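You operate a simulated robot arm through the tools that you are given. There is no shell and no other tool.

You run a simulated two-armed robot. Do the job below in one go: nothing can be reset, and whatever is moved stays where it is left.

JOB
Put three scoops of bolts into the orange pan.
Fine: from the bowl beside the orange bucket; pan and bowl stay; orange scoop, put it back in the top steel box; spill none, none in the orange bucket or another pan. Set down upright: orange scoop.

Only the result counts: the job must be done as asked and must still hold three seconds after the hand-in. Knocking over, shifting, dropping, spilling or breaking anything else fails it.

ROBOT AND FRAMES
Two 7-joint arms with two-finger parallel grippers on one trunk that stands fixed in place. Base frame: the origin is at the foot of the trunk, x ahead of it, y to its left, z up. Readings come in mm, degrees, newtons and seconds.
The left shoulder is at [70, 156, 955], the right one opposite. With the tool pointing down near the work surface each hand reaches from about 100 to 880 mm from the base axis, measured 20 degrees to its own side. Payload 3.91 kg a hand.
Tool frame (each hand has its own): the origin (TCP) lies between the finger pads and is the grasp point; the fingertips stand 30 mm ahead of it; z points along the fingers, y is the line along which they close. Largest opening 110 mm; finger width 20, thickness 10; the body of the gripper, 48 by 112 mm, starts 55 mm behind the TCP.
Orientation is told as [roll, pitch, yaw] about the base's x, y, z axes, in that order, counted from this pose: with the fingers straight down and closing along the base's y, the tool's x points along the base's -x, its y along +y and its z along -z.

CONTROLS
- The arms move only by the tool apply_moves. It takes "left_rows", "right_rows" or both (then of equal length, played together; a hand with none holds still); each is a list of rows, each a list of 7 numbers: the shift along the base's x, y, z in mm, then the turn, a rotation vector about the base's x, y, z in degrees, then the gripper command, from -1 (shut) to 1 (fully open), values between in proportion. In form: [[dx, dy, dz, rx, ry, rz, hand], ...]. A call has 1 to 20 rows; each row shifts and turns the commanded pose from where the row before left it. A row lasts 0.2 s, in which the tool goes at most 50 mm and 8.6 degrees; a call with a longer step from one row to the next is refused whole, and so is a gripper value outside its range. A pose out of reach is approached as far as the arm can. The call stops where the force on the tool passes 40 N (or 10 N more than at its start, if that is more) or the arm is blocked; 0.2 s more then pass. Each finger travels about 108 mm/s and halts on what it meets, pressing with about 35 N; the grip force reading is that of the motor and also rises with nothing between the fingers. The clock runs only during rows and for 0.2 s after the last one: add rows that do not move to give the fingers time. The reply holds the time, the measured pose of the TCP, the force on the tool along the base axes, the opening and the grip force, in the units named above and with some noise, with the torque about the TCP (base axes, N m) and any sound that the robot's microphone picked up.
- Cameras (640 x 400 px; columns grow to the right, rows downward): "scene" is now at [127.6, 5.8, 1159.6]; the picture's right is [0.09, -1.00, 0.00], its down [-0.76, -0.07, -0.64] and it looks along [0.64, 0.06, -0.77] (base axes); focal length 266 px, centre (320, 200). "left" rides on the left gripper at [72, -17, -103] in its tool frame; the picture's right is [0.23, 0.97, 0.00], its down [-0.76, 0.18, -0.62] and it looks along [-0.61, 0.14, 0.78] (tool axes); focal length 222 px, centre (320, 200). "right" rides on the right gripper at [72, 17, -104] in its tool frame; the picture's right is [-0.23, 0.97, 0.00], its down [-0.76, -0.18, -0.62] and it looks along [-0.61, -0.14, 0.78] (tool axes); focal length 222 px, centre (320, 200). There is no depth. A picture from a camera that has moved, and an enlarged one, comes with that camera's place and axes in the base frame and with its lens.
- grab_frame(camera): a new picture of that camera. It takes no simulated time.
- slide_trunk(by): slides the trunk up (or, below 0, down) by that many mm; the arms and the scene camera ride with it, the base frame stays. It gives what a move gives, with no picture.
- pan_tilt(pan, tilt): turns the head with the scene camera to pan (to the left, within 86 degrees either way) and tilt (down, from -29 to 69), counted from straight ahead of the robot. It gives what a move gives.
- close_up(camera, box): a new picture of the part [left, top, right, bottom] of that camera's present view, enlarged. It takes no simulated time.
- sign_off(): hands the job in; it is judged then, once.

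Places have to be worked out from the pictures, the camera data and where the tool is seen. Open the grippers and draw the arms clear of the work before you hand the job in, unless the task says otherwise.

The tools are called after "Call:" as a command line: name --argument value ..., lists and objects as JSON in quotes. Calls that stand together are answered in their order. apply_moves: Moves the arms, as the interface text tells. Its arguments: {"type":"object","properties":{"left_rows":{"type":"array","items":{"type":"array","items":{"type":"number"}}},"right_rows":{"type":"array","items":{"type":"array","items":{"type":"number"}}}},"required":[]} The other tools are called the same way: slide_trunk (by) moves the trunk up or down; pan_tilt (pan, tilt) turns the head that bears the scene camera; grab_frame (camera) takes a picture; close_up (camera, box) takes an enlarged picture of a part of a camera's view; sign_off () hands the job in.

At the start:

```text
time_s: 0.0
left_tcp_pos: [431.2, 474.8, 771.2]
left_tool_rot: [0.0, 0.0, 0.0]
left_ft_force: [0.4, -0.5, -0.2]
left_ft_torque: [0.02, 0.0, -0.02]
left_grip_width: 110.0
left_grip_force: 0.0
right_tcp_pos: [884.5, -56.8, 742.4]
right_tool_rot: [0.0, 0.1, 0.0]
right_ft_force: [0.1, 0.0, 0.5]
right_ft_torque: [0.0, -0.01, -0.03]
right_grip_width: 109.8
right_grip_force: 0.0
trunk travel left (down, up): [-400.0, 540.0]
head pan, tilt (commanded): [4.9, 49.9]
```

scene: 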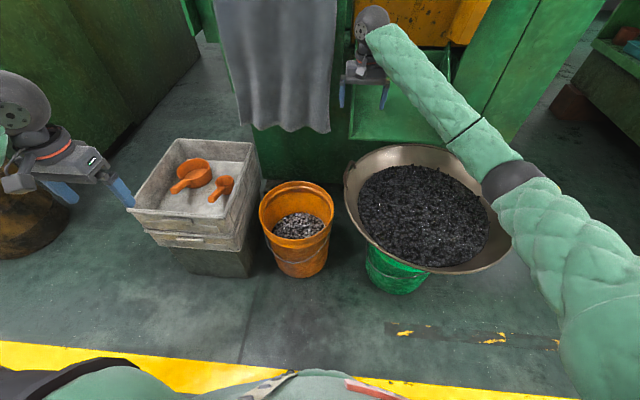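
right: 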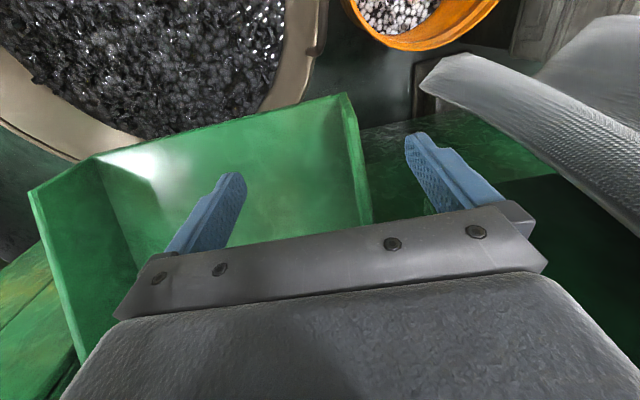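
left: 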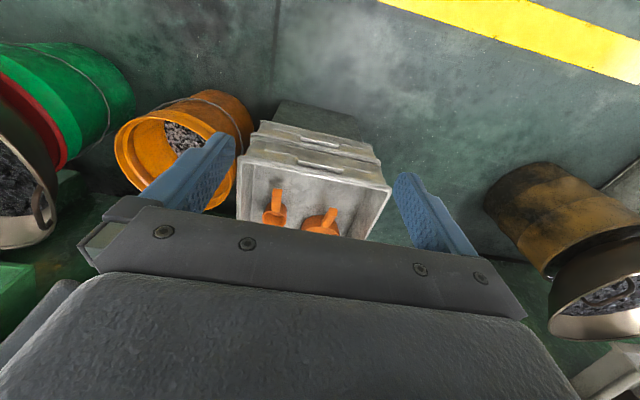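

The first pictures show two orange scoops in the top steel box, an orange bucket, a big bowl on a green bucket to the right and another bowl on a barrel to the left. I'll enlarge the view and look around before moving anything.

Call:
close_up --camera "scene" --box '[120, 120, 360, 290]'

Call:
close_up --camera "left" --box '[440, 130, 640, 400]'

Call:
close_up --camera "scene" --box '[330, 0, 640, 200]'

```text
2.35 times, centred on (240, 205) of scene
camera zoom: at [127.6, 5.8, 1159.6], right [0.09, -1.0, 0.0], down [-0.76, -0.07, -0.64], along [0.64, 0.06, -0.77], focal length 627 px, centre (508, 188)
```

zoom: 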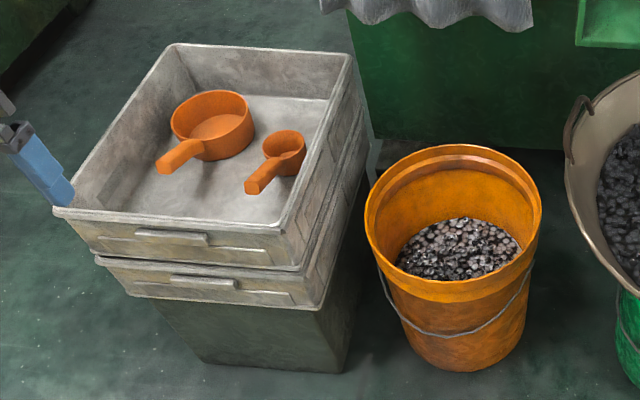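

```text
1.48 times, centred on (540, 265) of left
camera zoom: at [358.6, 456.7, 875.2], right [-0.23, 0.97, 0.0], down [0.76, 0.18, 0.62], along [0.61, 0.14, -0.78], focal length 329 px, centre (-6, 104)
```

zoom: 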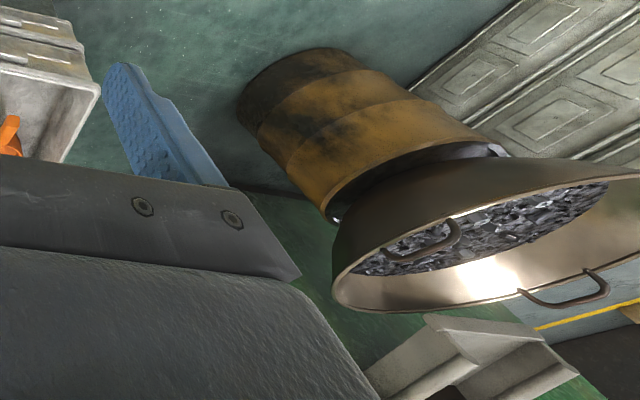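

```text
2.00 times, centred on (485, 100) of scene
camera zoom: at [127.6, 5.8, 1159.6], right [0.09, -1.0, 0.0], down [-0.76, -0.07, -0.64], along [0.64, 0.06, -0.77], focal length 533 px, centre (-10, 400)
```

zoom: 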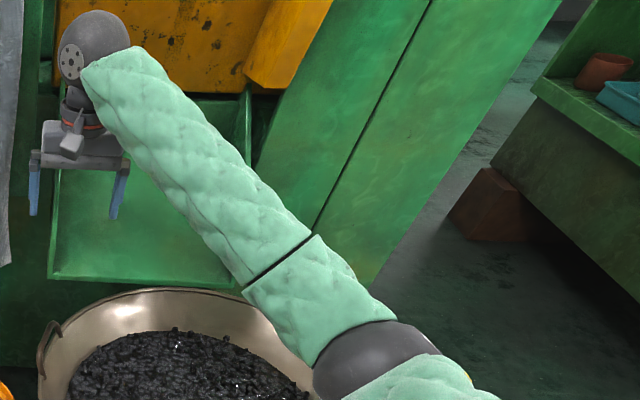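

No orange pan has been seen yet, so I'll turn the head to the right and look there.

Call:
pan_tilt --pan -55 --tilt 45

Call:
grab_frame --camera "scene"

Call:
pan_tilt --pan 60 --tilt 45

Call:
grab_frame --camera "scene"

Call:
pan_tilt --pan 0 --tilt 20

Call:
grab_frame --camera "scene"

```text
time_s: 1.3
left_tcp_pos: [431.5, 473.8, 771.7]
left_tool_rot: [0.0, 0.0, 0.0]
left_ft_force: [0.4, 0.6, 0.8]
left_ft_torque: [0.01, 0.01, 0.0]
left_grip_width: 109.9
left_grip_force: 0.0
right_tcp_pos: [884.5, -56.9, 742.2]
right_tool_rot: [-0.1, 0.1, 0.0]
right_ft_force: [1.1, -0.9, -0.4]
right_ft_torque: [0.03, -0.03, -0.04]
right_grip_width: 109.8
right_grip_force: 0.0
trunk travel left (down, up): [-400.0, 540.0]
head pan, tilt (commanded): [-55.0, 45.0]
```

```text
taken
camera scene: at [97.5, -67.3, 1166.4], right [-0.82, -0.57, 0.0], down [-0.41, 0.58, -0.71], along [0.41, -0.58, -0.71], focal length 266 px, centre (320, 200)
```

scene: 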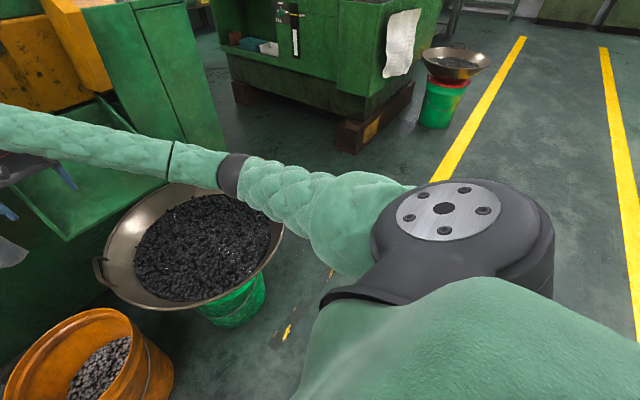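

```text
time_s: 3.2
left_tcp_pos: [429.6, 473.9, 771.3]
left_tool_rot: [-0.1, 0.0, 0.0]
left_ft_force: [-0.1, -0.3, -0.3]
left_ft_torque: [-0.01, -0.01, 0.0]
left_grip_width: 110.2
left_grip_force: 0.0
right_tcp_pos: [884.9, -57.7, 741.9]
right_tool_rot: [0.0, 0.0, 0.0]
right_ft_force: [-0.4, -0.2, 0.6]
right_ft_torque: [-0.01, 0.0, 0.0]
right_grip_width: 109.9
right_grip_force: 0.0
trunk travel left (down, up): [-400.0, 540.0]
head pan, tilt (commanded): [60.0, 45.0]
```

```text
taken
camera scene: at [91.5, 69.6, 1166.4], right [0.87, -0.5, 0.0], down [-0.35, -0.61, -0.71], along [0.35, 0.61, -0.71], focal length 266 px, centre (320, 200)
```

scene: 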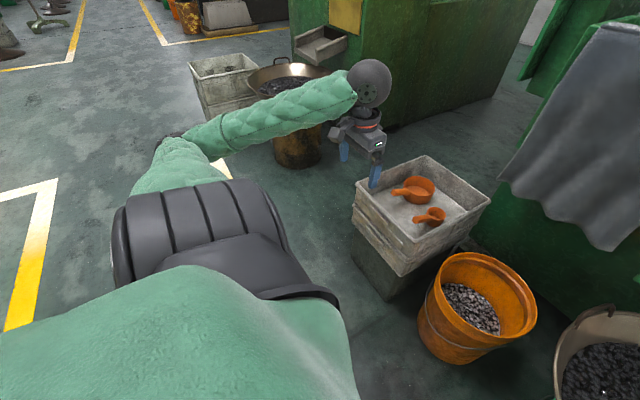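

```text
time_s: 4.5
left_tcp_pos: [430.9, 474.0, 772.6]
left_tool_rot: [0.0, 0.1, 0.0]
left_ft_force: [0.9, 0.2, -0.5]
left_ft_torque: [-0.01, 0.01, -0.01]
left_grip_width: 110.0
left_grip_force: 0.0
right_tcp_pos: [884.0, -56.1, 743.5]
right_tool_rot: [-0.1, 0.0, 0.0]
right_ft_force: [0.7, 0.0, -0.7]
right_ft_torque: [0.03, 0.01, 0.03]
right_grip_width: 109.8
right_grip_force: 0.0
trunk travel left (down, up): [-400.0, 540.0]
head pan, tilt (commanded): [0.0, 20.0]
```

```text
taken
camera scene: at [143.9, -0.7, 1205.0], right [0.0, -1.0, 0.0], down [-0.34, 0.0, -0.94], along [0.94, 0.0, -0.34], focal length 266 px, centre (320, 200)
```

scene: 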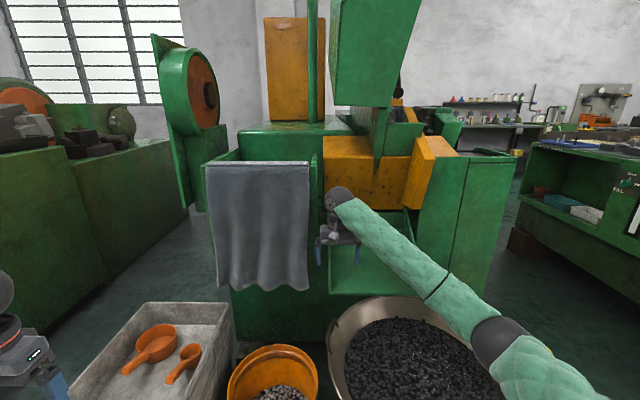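

No orange pan shows clearly in these views, so I'll enlarge several areas and turn the head further.

Call:
close_up --camera "scene" --box '[200, 100, 520, 300]'

Call:
close_up --camera "scene" --box '[480, 60, 640, 260]'

Call:
close_up --camera "scene" --box '[0, 60, 220, 200]'

Call:
close_up --camera "scene" --box '[60, 280, 380, 400]'

Call:
pan_tilt --pan 0 --tilt 69

Call:
grab_frame --camera "scene"

Call:
pan_tilt --pan -86 --tilt 30

Call:
grab_frame --camera "scene"

Call:
pan_tilt --pan 86 --tilt 30

Call:
grab_frame --camera "scene"

```text
2.00 times, centred on (360, 200) of scene
camera zoom: at [143.9, -0.7, 1205.0], right [0.0, -1.0, 0.0], down [-0.34, 0.0, -0.94], along [0.94, 0.0, -0.34], focal length 533 px, centre (240, 200)
```

zoom: 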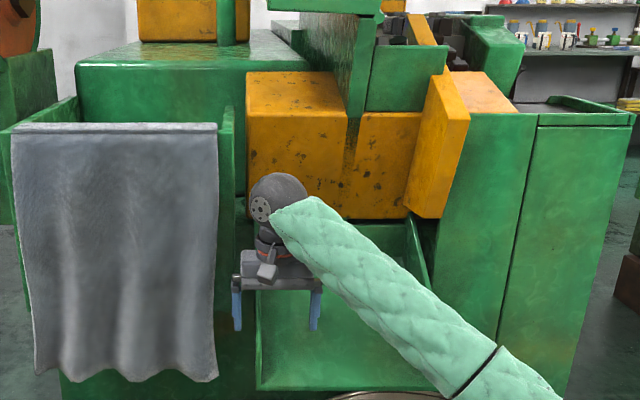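

```text
2.00 times, centred on (560, 160) of scene
camera zoom: at [143.9, -0.7, 1205.0], right [0.0, -1.0, 0.0], down [-0.34, 0.0, -0.94], along [0.94, 0.0, -0.34], focal length 533 px, centre (-160, 280)
```

zoom: 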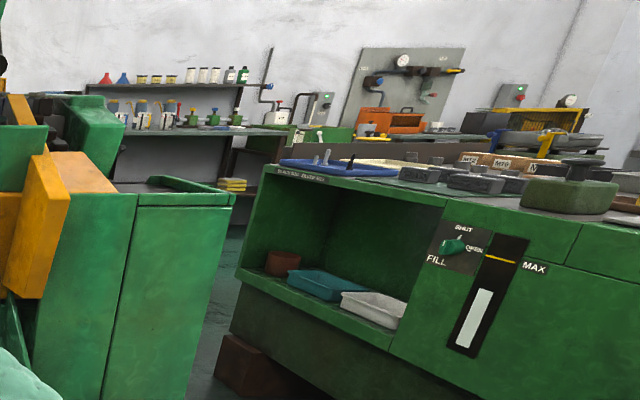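

```text
2.86 times, centred on (110, 130) of scene
camera zoom: at [143.9, -0.7, 1205.0], right [0.0, -1.0, 0.0], down [-0.34, 0.0, -0.94], along [0.94, 0.0, -0.34], focal length 761 px, centre (920, 400)
```

zoom: 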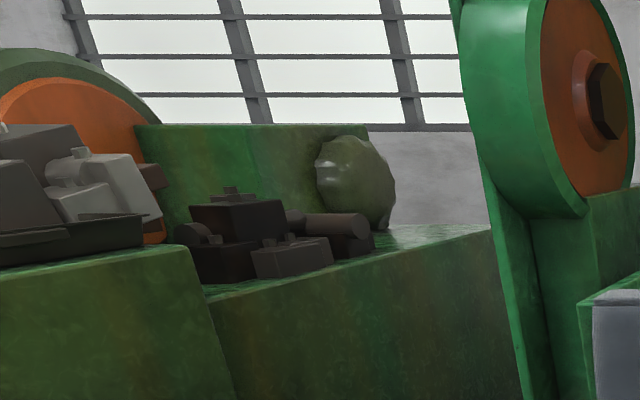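

```text
2.00 times, centred on (220, 340) of scene
camera zoom: at [143.9, -0.7, 1205.0], right [0.0, -1.0, 0.0], down [-0.34, 0.0, -0.94], along [0.94, 0.0, -0.34], focal length 533 px, centre (520, -80)
```

zoom: 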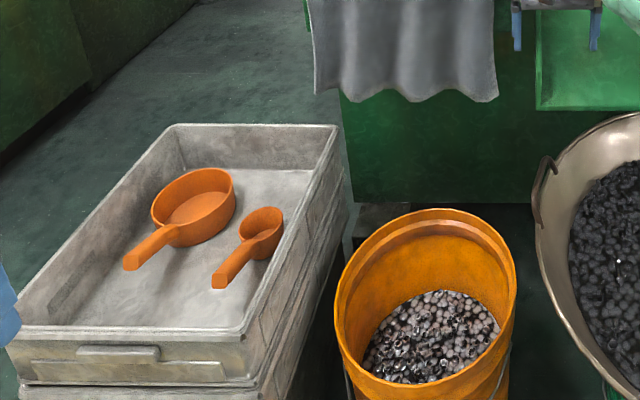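

```text
time_s: 5.7
left_tcp_pos: [431.7, 474.5, 771.5]
left_tool_rot: [0.0, 0.0, 0.1]
left_ft_force: [0.1, 0.4, 0.4]
left_ft_torque: [0.02, -0.02, -0.01]
left_grip_width: 110.2
left_grip_force: 0.0
right_tcp_pos: [884.8, -56.4, 743.0]
right_tool_rot: [-0.1, 0.1, 0.0]
right_ft_force: [-0.6, -0.6, 0.2]
right_ft_torque: [0.01, 0.0, 0.0]
right_grip_width: 110.1
right_grip_force: 0.1
trunk travel left (down, up): [-400.0, 540.0]
head pan, tilt (commanded): [0.0, 68.8]
```

```text
taken
camera scene: at [106.7, -0.8, 1137.6], right [0.0, -1.0, 0.0], down [-0.93, 0.0, -0.36], along [0.36, 0.0, -0.93], focal length 266 px, centre (320, 200)
```

scene: 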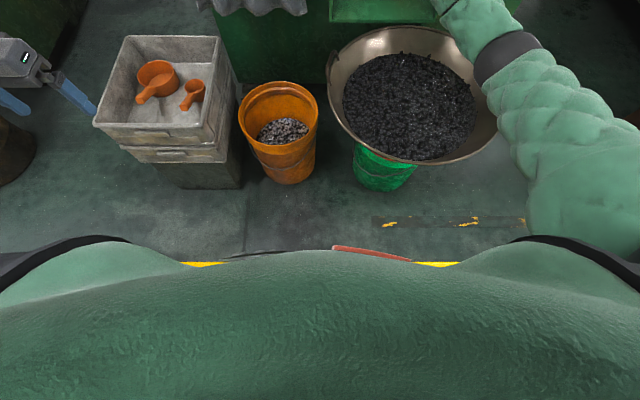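

```text
time_s: 7.3
left_tcp_pos: [431.0, 473.8, 771.9]
left_tool_rot: [0.0, 0.0, 0.0]
left_ft_force: [-0.6, 0.4, -0.2]
left_ft_torque: [0.02, 0.03, 0.03]
left_grip_width: 109.8
left_grip_force: 0.1
right_tcp_pos: [884.6, -56.0, 741.8]
right_tool_rot: [0.0, 0.0, 0.0]
right_ft_force: [-0.2, 0.0, 0.0]
right_ft_torque: [-0.01, -0.02, -0.04]
right_grip_width: 109.8
right_grip_force: 0.0
trunk travel left (down, up): [-400.0, 540.0]
head pan, tilt (commanded): [-85.9, 30.0]
```

```text
taken
camera scene: at [57.2, -91.0, 1189.0], right [-1.0, -0.07, 0.0], down [-0.04, 0.5, -0.87], along [0.06, -0.86, -0.5], focal length 266 px, centre (320, 200)
```

scene: 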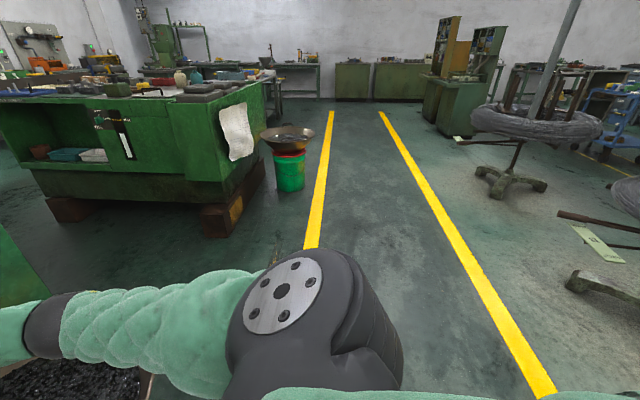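

```text
time_s: 9.9
left_tcp_pos: [430.7, 474.3, 771.4]
left_tool_rot: [0.0, 0.0, 0.0]
left_ft_force: [-0.5, 0.2, -0.1]
left_ft_torque: [0.05, 0.01, 0.0]
left_grip_width: 109.9
left_grip_force: 0.0
right_tcp_pos: [884.5, -56.2, 742.1]
right_tool_rot: [0.0, -0.1, 0.0]
right_ft_force: [0.7, 0.4, 0.5]
right_ft_torque: [0.0, 0.05, 0.0]
right_grip_width: 109.9
right_grip_force: 0.0
trunk travel left (down, up): [-400.0, 540.0]
head pan, tilt (commanded): [85.9, 30.0]
```

```text
taken
camera scene: at [57.2, 89.5, 1189.0], right [1.0, -0.07, 0.0], down [-0.04, -0.5, -0.87], along [0.06, 0.86, -0.5], focal length 266 px, centre (320, 200)
```

scene: 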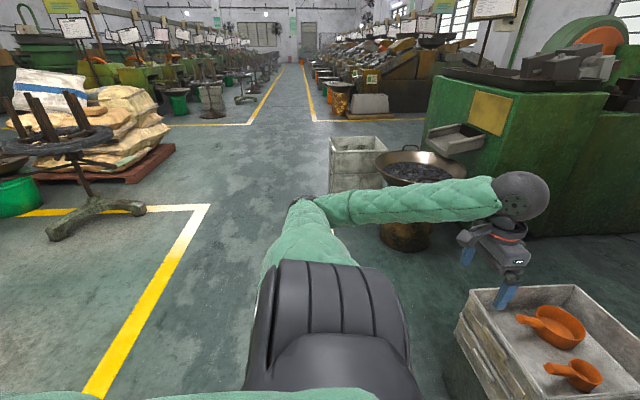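

The larger orange item with a handle in the steel box looks like the orange pan, and the smaller one like the orange scoop. The black bolts in the bowl on the green bucket are the source. I'll move the left hand forward at its present height so its camera can see into the box for triangulation.

Call:
apply_moves --left_rows '[[40, 0, 0, 0, 0, 0, 1], [40, 0, 0, 0, 0, 0, 1], [40, 0, 0, 0, 0, 0, 1], [40, 0, 0, 0, 0, 0, 1]]'

Call:
grab_frame --camera "left"

Call:
pan_tilt --pan 20 --tilt 50

Call:
grab_frame --camera "scene"

```text
time_s: 10.9
left_tcp_pos: [590.8, 471.5, 775.3]
left_tool_rot: [0.1, 0.0, 0.0]
left_ft_force: [0.9, -0.5, 1.2]
left_ft_torque: [0.01, 0.01, -0.02]
left_grip_width: 110.0
left_grip_force: 0.0
right_tcp_pos: [886.1, -55.9, 742.5]
right_tool_rot: [0.0, 0.1, 0.1]
right_ft_force: [0.4, -0.1, -0.2]
right_ft_torque: [0.02, 0.03, 0.02]
right_grip_width: 110.0
right_grip_force: 0.1
trunk travel left (down, up): [-400.0, 540.0]
head pan, tilt (commanded): [85.9, 30.0]
```

```text
taken
camera left: at [518.3, 454.1, 878.1], right [-0.23, 0.97, 0.0], down [0.76, 0.18, 0.62], along [0.61, 0.14, -0.78], focal length 222 px, centre (320, 200)
```

left: 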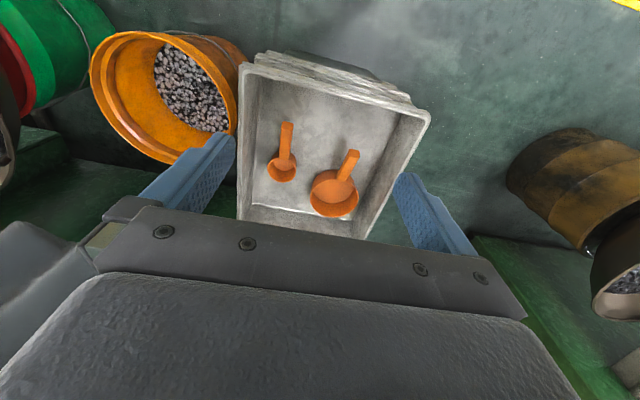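

```text
time_s: 12.3
left_tcp_pos: [590.5, 472.7, 772.2]
left_tool_rot: [0.0, 0.4, 0.0]
left_ft_force: [-0.9, 0.0, 0.1]
left_ft_torque: [0.01, 0.03, 0.03]
left_grip_width: 109.9
left_grip_force: 0.2
right_tcp_pos: [884.7, -56.4, 742.3]
right_tool_rot: [0.0, 0.0, -0.1]
right_ft_force: [-0.4, 0.3, -0.1]
right_ft_torque: [0.0, -0.01, 0.02]
right_grip_width: 110.1
right_grip_force: 0.1
trunk travel left (down, up): [-400.0, 540.0]
head pan, tilt (commanded): [20.0, 50.0]
```

```text
taken
camera scene: at [123.2, 25.6, 1159.5], right [0.34, -0.94, 0.0], down [-0.72, -0.26, -0.64], along [0.6, 0.22, -0.77], focal length 266 px, centre (320, 200)
```

scene: 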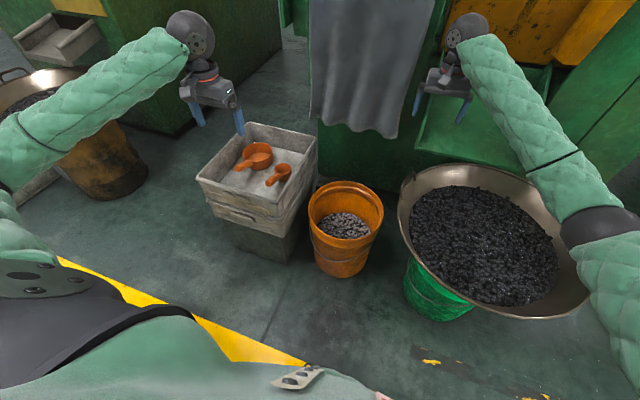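

The left camera now sees both orange items well. I'll enlarge this view and the scene view to triangulate.

Call:
close_up --camera "left" --box '[220, 40, 450, 245]'

Call:
close_up --camera "scene" --box '[180, 110, 340, 270]'

Call:
close_up --camera "scene" --box '[300, 150, 620, 350]'

Call:
close_up --camera "left" --box '[0, 0, 260, 200]'

Call:
close_up --camera "right" --box '[0, 0, 520, 200]'

```text
1.95 times, centred on (335, 142) of left
camera zoom: at [517.6, 453.9, 874.9], right [-0.23, 0.97, 0.0], down [0.77, 0.18, 0.62], along [0.6, 0.14, -0.79], focal length 433 px, centre (291, 312)
```

zoom: 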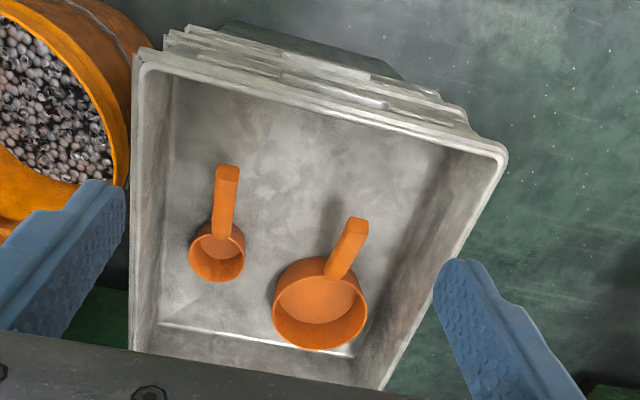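

```text
2.50 times, centred on (260, 190) of scene
camera zoom: at [123.2, 25.6, 1159.5], right [0.34, -0.94, 0.0], down [-0.72, -0.26, -0.64], along [0.6, 0.22, -0.77], focal length 666 px, centre (470, 225)
```

zoom: 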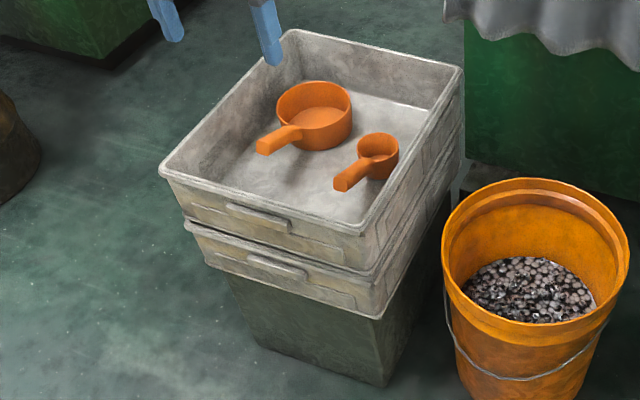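

```text
2.00 times, centred on (460, 250) of scene
camera zoom: at [123.2, 25.6, 1159.5], right [0.34, -0.94, 0.0], down [-0.72, -0.26, -0.64], along [0.6, 0.22, -0.77], focal length 533 px, centre (40, 100)
```

zoom: 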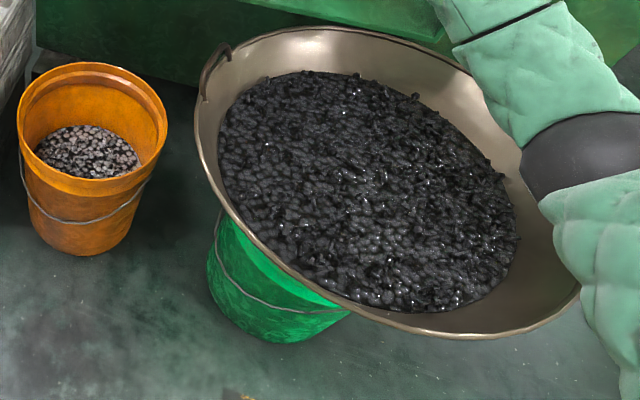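

```text
2.00 times, centred on (130, 100) of left
camera zoom: at [517.6, 453.9, 874.9], right [-0.23, 0.97, 0.0], down [0.77, 0.18, 0.62], along [0.6, 0.14, -0.79], focal length 444 px, centre (700, 400)
```

zoom: 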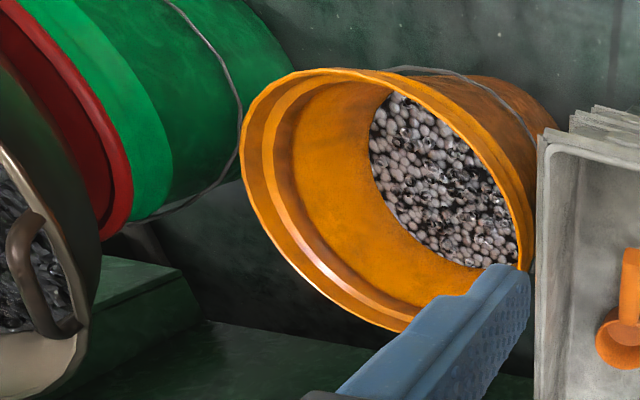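

```text
1.23 times, centred on (260, 100) of right
camera zoom: at [812.7, -40.1, 846.0], right [0.23, 0.97, 0.0], down [0.76, -0.18, 0.62], along [0.61, -0.14, -0.78], focal length 273 px, centre (394, 323)
```

zoom: 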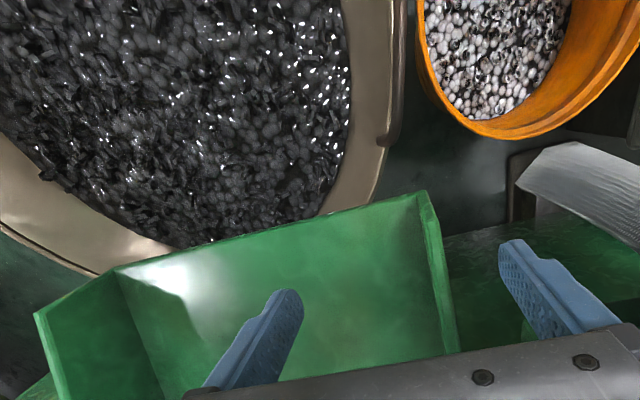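

From triangulation: the small scoop's cup is near (800, 429) with rim z≈427, and its handle rises toward the robot to about (682, 430, 464). The pan is near (840, 565) with rim z≈440, and the box rim is z≈478. The bowl is centred near (702, -285) with rim z≈525 and bolt surface z≈460. First I'll draw the right arm back, out of the way of the bowl.

Call:
apply_moves --right_rows '[[0, 0, 40, 0, 0, 0, 1], [-32, -29, 0, 0, 0, 0, 1], [-32, -29, 0, 0, 0, 0, 1], [-32, -29, 0, 0, 0, 0, 1], [-32, -29, 0, 0, 0, 0, 1], [-32, -29, 0, 0, 0, 0, 1], [-32, -30, 0, 0, 0, 0, 1], [-32, -30, 0, 0, 0, 0, 1], [-32, -30, 0, 0, 0, 0, 1], [-32, -30, 0, 0, 0, 0, 1], [-32, -30, 0, 0, 0, 0, 1], [-32, -30, 0, 0, 0, 0, 1], [-32, -30, 0, 0, 0, 0, 1], [-32, -30, 0, 0, 0, 0, 1], [-32, -30, 0, 0, 0, 0, 1]]'

Call:
pan_tilt --pan 0 --tilt 50

Call:
grab_frame --camera "scene"

Call:
grab_frame --camera "right"

```text
time_s: 15.5
left_tcp_pos: [589.5, 472.7, 774.5]
left_tool_rot: [0.0, -0.1, 0.1]
left_ft_force: [-1.5, 0.6, 0.5]
left_ft_torque: [-0.04, -0.03, -0.03]
left_grip_width: 109.9
left_grip_force: 0.1
right_tcp_pos: [436.2, -467.9, 785.7]
right_tool_rot: [0.0, -0.2, 0.2]
right_ft_force: [0.2, 1.6, 0.5]
right_ft_torque: [-0.04, 0.01, 0.01]
right_grip_width: 110.0
right_grip_force: 0.0
trunk travel left (down, up): [-400.0, 540.0]
head pan, tilt (commanded): [20.0, 50.0]
```

```text
time_s: 16.3
left_tcp_pos: [591.1, 471.1, 773.9]
left_tool_rot: [0.1, 0.0, 0.0]
left_ft_force: [0.0, 0.2, 0.2]
left_ft_torque: [-0.01, 0.0, 0.0]
left_grip_width: 109.7
left_grip_force: 0.0
right_tcp_pos: [438.1, -467.9, 786.3]
right_tool_rot: [0.0, 0.0, 0.0]
right_ft_force: [0.4, 0.2, -0.9]
right_ft_torque: [0.02, 0.01, -0.02]
right_grip_width: 110.1
right_grip_force: 0.1
trunk travel left (down, up): [-400.0, 540.0]
head pan, tilt (commanded): [0.0, 50.0]
```

```text
taken
camera scene: at [127.6, -0.9, 1159.5], right [0.0, -1.0, 0.0], down [-0.77, 0.0, -0.64], along [0.64, 0.0, -0.77], focal length 266 px, centre (320, 200)
```

scene: 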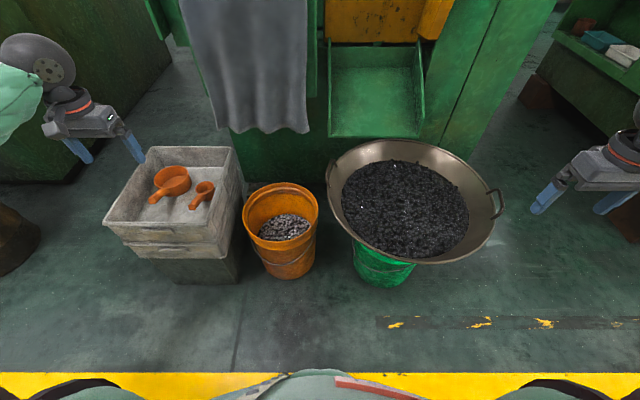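

```text
taken
camera right: at [365.9, -453.1, 888.9], right [0.23, 0.97, 0.0], down [0.76, -0.18, 0.62], along [0.61, -0.14, -0.78], focal length 222 px, centre (320, 200)
```

right: 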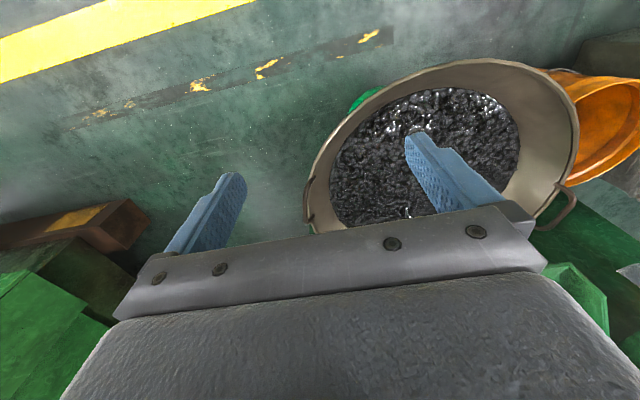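

The bowl is now fully visible. I'll enlarge the bowl, bucket and box from this head pose for better measurements.

Call:
close_up --camera "scene" --box '[310, 120, 520, 300]'

Call:
close_up --camera "scene" --box '[95, 135, 255, 285]'

Call:
close_up --camera "scene" --box '[140, 155, 230, 225]'

Call:
close_up --camera "left" --box '[250, 110, 380, 225]'

Call:
close_up --camera "right" --box '[290, 40, 600, 240]'

```text
2.22 times, centred on (415, 210) of scene
camera zoom: at [127.6, -0.9, 1159.5], right [0.0, -1.0, 0.0], down [-0.77, 0.0, -0.64], along [0.64, 0.0, -0.77], focal length 592 px, centre (109, 178)
```

zoom: 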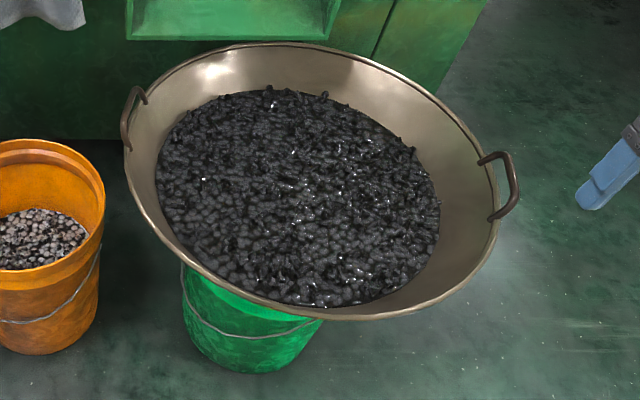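

```text
2.67 times, centred on (175, 210) of scene
camera zoom: at [127.6, -0.9, 1159.5], right [0.0, -1.0, 0.0], down [-0.77, 0.0, -0.64], along [0.64, 0.0, -0.77], focal length 710 px, centre (707, 173)
```

zoom: 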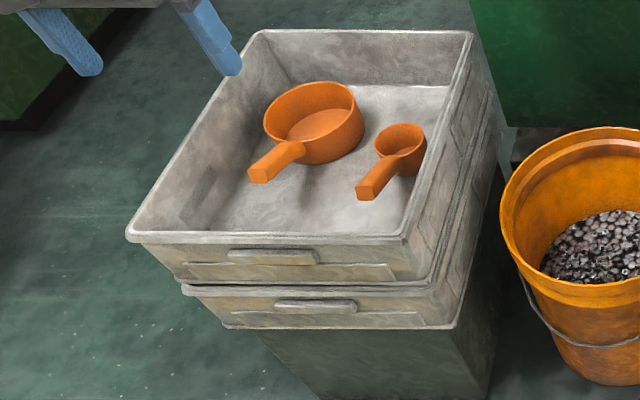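

```text
5.71 times, centred on (185, 190) of scene
camera zoom: at [127.6, -0.9, 1159.5], right [0.0, -1.0, 0.0], down [-0.77, 0.0, -0.64], along [0.64, 0.0, -0.77], focal length 1522 px, centre (1091, 257)
```

zoom: 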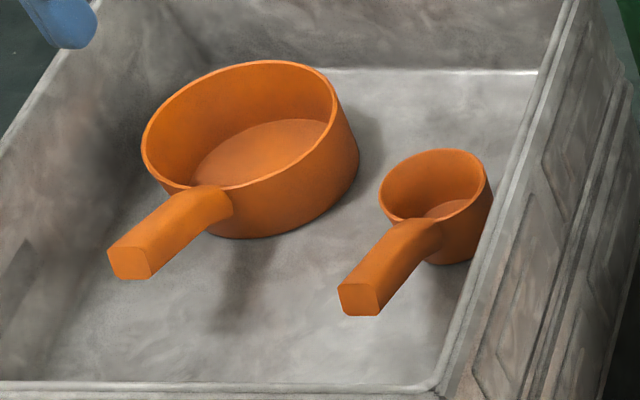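

```text
3.48 times, centred on (315, 168) of left
camera zoom: at [518.1, 453.7, 877.5], right [-0.23, 0.97, 0.0], down [0.76, 0.18, 0.62], along [0.61, 0.14, -0.78], focal length 773 px, centre (337, 313)
```

zoom: 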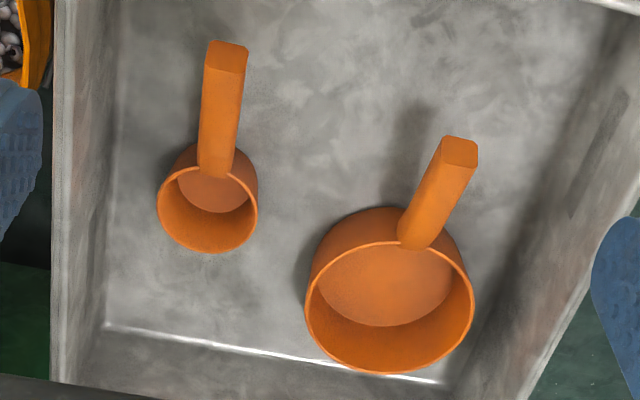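

```text
2.00 times, centred on (445, 140) of right
camera zoom: at [365.9, -453.1, 888.9], right [0.23, 0.97, 0.0], down [0.76, -0.18, 0.62], along [0.61, -0.14, -0.78], focal length 444 px, centre (70, 320)
```

zoom: 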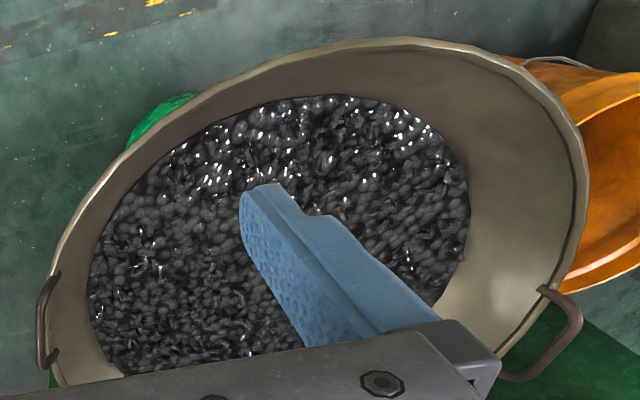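

I now have refined positions: scoop rim centre (804, 431, 425), handle end (684, 430, 455), pan rim centre (850, 571, 434) at about 122 mm diameter, and box floor z≈381. I'll bring the left hand above the scoop handle, pitched 20° forward with the fingers partly open, and check alignment.

Call:
apply_moves --left_rows '[[23, -8, -30, 0, -4, 0, 0.3], [23, -8, -30, 0, -4, 0, 0.3], [23, -8, -30, 0, -4, 0, 0.3], [23, -9, -30, 0, -4, 0, 0.3], [23, -9, -30, 0, -4, 0, 0.3], [0, 0, 0, 0, 0, 0, 0.3]]'

Call:
grab_frame --camera "left"

Call:
close_up --camera "scene" --box '[80, 60, 260, 280]'

```text
time_s: 17.7
left_tcp_pos: [704.4, 430.6, 624.2]
left_tool_rot: [-0.1, -20.0, 0.0]
left_ft_force: [0.5, -0.9, 0.2]
left_ft_torque: [0.0, 0.0, -0.02]
left_grip_width: 71.5
left_grip_force: 0.2
right_tcp_pos: [437.9, -469.5, 785.2]
right_tool_rot: [0.0, 0.0, -0.1]
right_ft_force: [0.2, -0.5, -0.8]
right_ft_torque: [0.0, 0.01, 0.0]
right_grip_width: 109.7
right_grip_force: 0.1
trunk travel left (down, up): [-400.0, 540.0]
head pan, tilt (commanded): [0.0, 50.0]
```

```text
taken
camera left: at [601.6, 413.6, 696.1], right [-0.21, 0.97, -0.08], down [0.5, 0.18, 0.85], along [0.84, 0.14, -0.53], focal length 222 px, centre (320, 200)
```

left: 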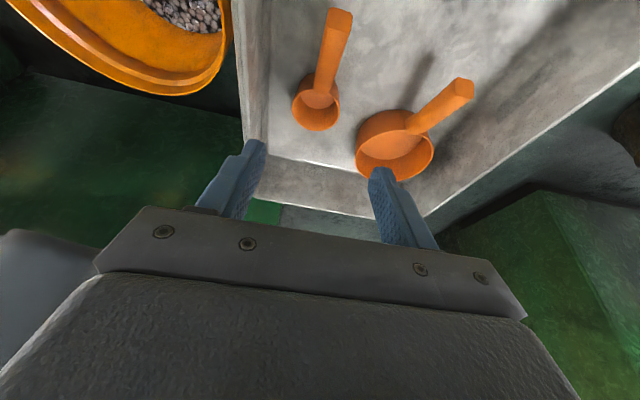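

```text
1.82 times, centred on (170, 170) of scene
camera zoom: at [127.5, -1.2, 1159.5], right [0.0, -1.0, 0.0], down [-0.77, 0.0, -0.64], along [0.64, 0.0, -0.77], focal length 484 px, centre (593, 254)
```

zoom: 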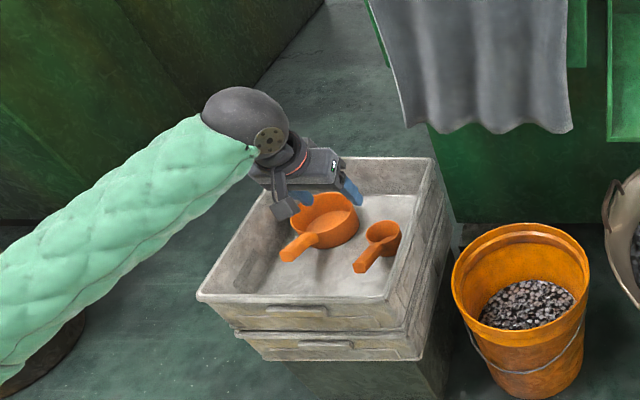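

The handle centreline sits at y≈430 in this view too, so the hand is aligned. I'll descend vertically, stopping short of the grasp height to check clearance at the box wall.

Call:
apply_moves --left_rows '[[1, 0, -30, 0, 0, 0, 0.3], [1, 0, -30, 0, 0, 0, 0.3], [1, 0, -30, 0, 0, 0, 0.3], [1, 0, -30, 0, 0, 0, 0.3], [0, 0, -15, 0, 0, 0, 0.3], [0, 0, 0, 0, 0, 0, 0.3]]'

Call:
grab_frame --camera "left"

Call:
close_up --camera "scene" --box '[90, 120, 250, 260]'

```text
time_s: 19.1
left_tcp_pos: [710.2, 432.6, 487.3]
left_tool_rot: [0.0, -20.0, -0.1]
left_ft_force: [-0.1, 0.3, 0.3]
left_ft_torque: [0.02, -0.04, -0.01]
left_grip_width: 71.5
left_grip_force: 0.1
right_tcp_pos: [437.6, -468.5, 786.0]
right_tool_rot: [0.0, 0.0, 0.0]
right_ft_force: [0.1, 0.1, 0.8]
right_ft_torque: [0.01, 0.0, 0.01]
right_grip_width: 110.1
right_grip_force: 0.0
trunk travel left (down, up): [-400.0, 540.0]
head pan, tilt (commanded): [0.0, 50.0]
```

```text
taken
camera left: at [606.2, 415.6, 560.1], right [-0.21, 0.97, -0.08], down [0.5, 0.18, 0.85], along [0.84, 0.14, -0.53], focal length 222 px, centre (320, 200)
```

left: 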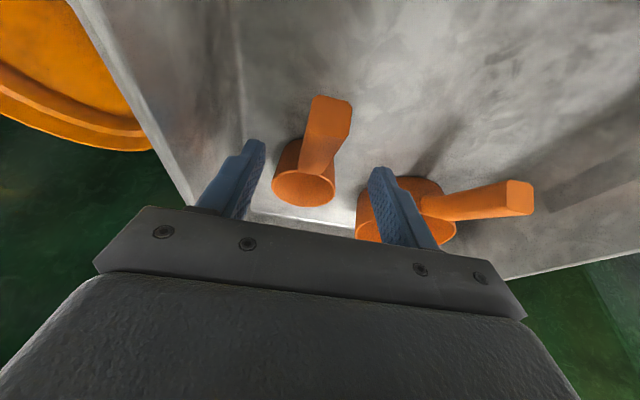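

```text
2.86 times, centred on (170, 190) of scene
camera zoom: at [127.6, -1.1, 1159.5], right [0.0, -1.0, 0.0], down [-0.77, 0.0, -0.64], along [0.64, 0.0, -0.77], focal length 761 px, centre (749, 229)
```

zoom: 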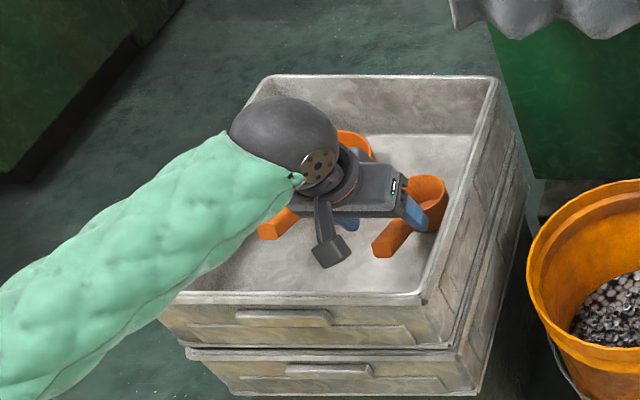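

The fingers straddle the handle. Before the last 35 mm, I'll turn the head left to check the forearm's clearance over the box's left wall.

Call:
pan_tilt --pan 40 --tilt 45

Call:
grab_frame --camera "scene"

```text
time_s: 20.2
left_tcp_pos: [709.0, 433.2, 487.6]
left_tool_rot: [0.0, -20.1, 0.0]
left_ft_force: [0.6, -0.1, -0.4]
left_ft_torque: [0.02, -0.03, 0.02]
left_grip_width: 71.7
left_grip_force: 0.1
right_tcp_pos: [437.7, -470.1, 785.0]
right_tool_rot: [0.0, 0.0, 0.1]
right_ft_force: [-0.2, 0.0, 0.2]
right_ft_torque: [-0.01, 0.01, -0.01]
right_grip_width: 110.0
right_grip_force: 0.0
trunk travel left (down, up): [-400.0, 540.0]
head pan, tilt (commanded): [40.0, 45.0]
```

```text
taken
camera scene: at [112.9, 51.2, 1166.4], right [0.64, -0.77, 0.0], down [-0.54, -0.45, -0.71], along [0.54, 0.45, -0.71], focal length 266 px, centre (320, 200)
```

scene: 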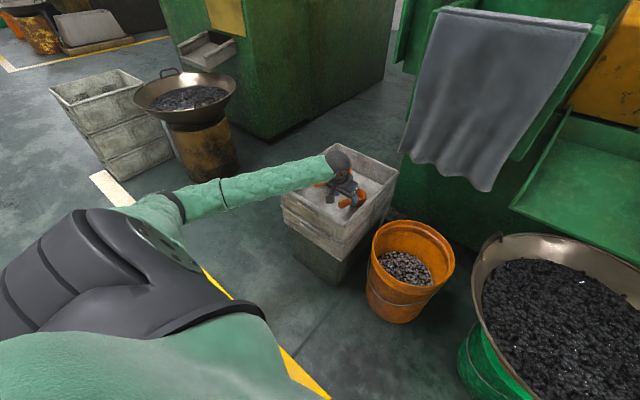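

The elbow is out to the left at about z≈750, so the forearm passes well above the box. I'll lower to the grasp height, nudging y to 430.

Call:
apply_moves --left_rows '[[0, -1, -15, 0, 0, 0, 0.3], [0, -1, -12, 0, 0, 0, 0.3], [0, 0, -9, 0, 0, 0, 0.3], [0, 0, 0, 0, 0, 0, 0.3]]'

Call:
grab_frame --camera "left"

Call:
close_up --camera "scene" --box '[270, 130, 420, 260]'

```text
time_s: 21.2
left_tcp_pos: [710.0, 431.1, 451.0]
left_tool_rot: [0.1, -20.0, 0.0]
left_ft_force: [-0.5, 0.5, -0.7]
left_ft_torque: [0.01, 0.02, -0.01]
left_grip_width: 71.7
left_grip_force: 0.1
right_tcp_pos: [438.0, -469.5, 785.1]
right_tool_rot: [0.0, 0.0, 0.1]
right_ft_force: [-0.5, -0.2, 1.3]
right_ft_torque: [0.0, 0.01, 0.0]
right_grip_width: 109.8
right_grip_force: 0.1
trunk travel left (down, up): [-400.0, 540.0]
head pan, tilt (commanded): [40.0, 45.0]
```

```text
taken
camera left: at [606.1, 412.6, 523.2], right [-0.21, 0.97, -0.08], down [0.5, 0.18, 0.85], along [0.84, 0.14, -0.53], focal length 222 px, centre (320, 200)
```

left: 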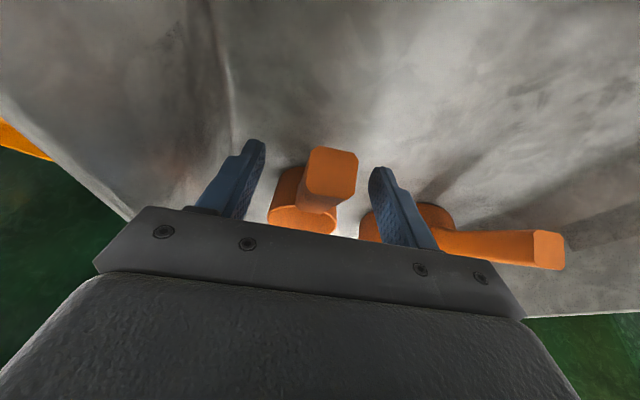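

```text
3.08 times, centred on (345, 195) of scene
camera zoom: at [112.9, 51.2, 1166.4], right [0.64, -0.77, 0.0], down [-0.54, -0.45, -0.71], along [0.54, 0.45, -0.71], focal length 820 px, centre (243, 215)
```

zoom: 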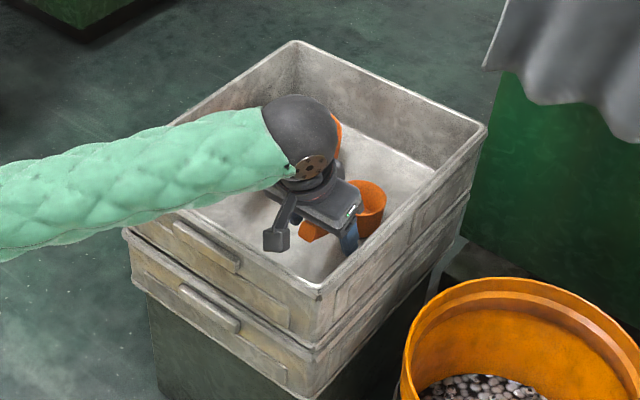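

The handle end is centred between the fingers at the right depth. I'll close the gripper on it.

Call:
apply_moves --left_rows '[[0, 0, 0, 0, 0, 0, 0.0], [0, 0, 0, 0, 0, 0, -0.3], [0, 0, 0, 0, 0, 0, -0.6], [0, 0, 0, 0, 0, 0, -1], [0, 0, 0, 0, 0, 0, -1], [0, 0, 0, 0, 0, 0, -1]]'

Call:
grab_frame --camera "left"

```text
time_s: 22.6
left_tcp_pos: [710.2, 429.7, 451.6]
left_tool_rot: [0.0, -20.0, -0.1]
left_ft_force: [0.0, 1.4, 0.4]
left_ft_torque: [0.02, 0.04, 0.01]
left_grip_width: 23.1
left_grip_force: 34.8
right_tcp_pos: [437.5, -470.3, 785.8]
right_tool_rot: [0.1, 0.1, 0.0]
right_ft_force: [1.2, 0.2, -0.6]
right_ft_torque: [-0.02, -0.01, -0.03]
right_grip_width: 110.1
right_grip_force: 0.1
trunk travel left (down, up): [-400.0, 540.0]
head pan, tilt (commanded): [40.0, 45.0]
```

```text
taken
camera left: at [606.1, 412.6, 523.2], right [-0.21, 0.97, -0.08], down [0.5, 0.18, 0.85], along [0.84, 0.14, -0.53], focal length 222 px, centre (320, 200)
```

left: 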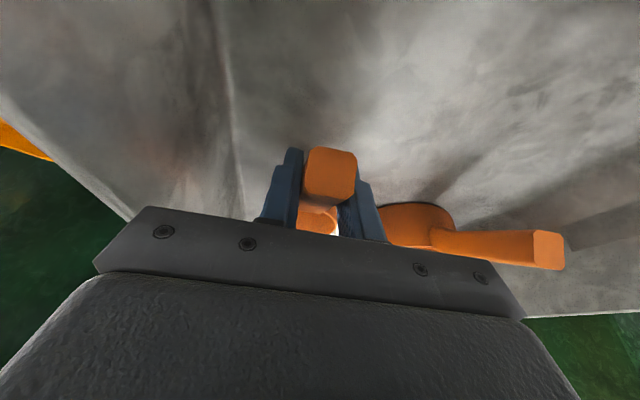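

The grip holds at 23 mm and 35 N. I'll lift straight up slowly and check that the scoop follows without tilting.

Call:
apply_moves --left_rows '[[0, 0, 5, 0, 0, 0, -1], [0, 0, 10, 0, 0, 0, -1], [0, 0, 20, 0, 0, 0, -1], [0, 0, 30, 0, 0, 0, -1], [0, 0, 30, 0, 0, 0, -1], [0, 0, 30, 0, 0, 0, -1], [0, 0, 25, 0, 0, 0, -1], [0, 0, 0, 0, 0, 0, -1]]'

Call:
grab_frame --camera "left"

Call:
close_up --camera "scene" --box '[250, 100, 430, 260]'

```text
time_s: 24.4
left_tcp_pos: [707.9, 429.8, 602.4]
left_tool_rot: [0.0, -20.0, -0.1]
left_ft_force: [-0.1, 0.3, -1.3]
left_ft_torque: [0.02, 0.09, 0.03]
left_grip_width: 23.2
left_grip_force: 35.0
right_tcp_pos: [437.4, -470.2, 784.9]
right_tool_rot: [0.0, 0.1, 0.0]
right_ft_force: [-0.1, -0.1, 0.3]
right_ft_torque: [0.0, -0.03, -0.01]
right_grip_width: 109.7
right_grip_force: 0.1
trunk travel left (down, up): [-400.0, 540.0]
head pan, tilt (commanded): [40.0, 45.0]
```

```text
taken
camera left: at [605.0, 412.9, 674.1], right [-0.21, 0.97, -0.08], down [0.5, 0.18, 0.85], along [0.84, 0.14, -0.53], focal length 222 px, centre (320, 200)
```

left: 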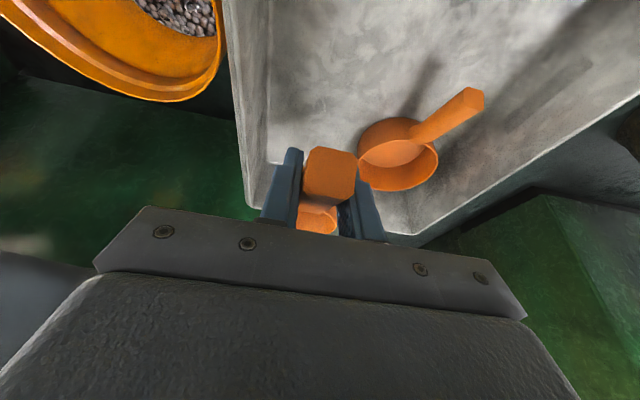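

```text
2.50 times, centred on (340, 180) of scene
camera zoom: at [113.0, 51.3, 1166.4], right [0.64, -0.77, 0.0], down [-0.54, -0.45, -0.71], along [0.54, 0.45, -0.71], focal length 666 px, centre (270, 250)
```

zoom: 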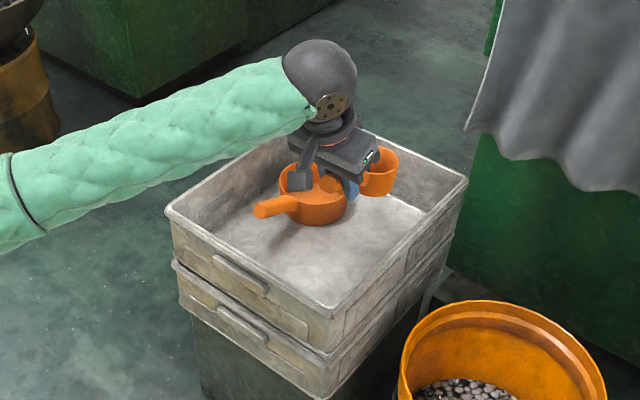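

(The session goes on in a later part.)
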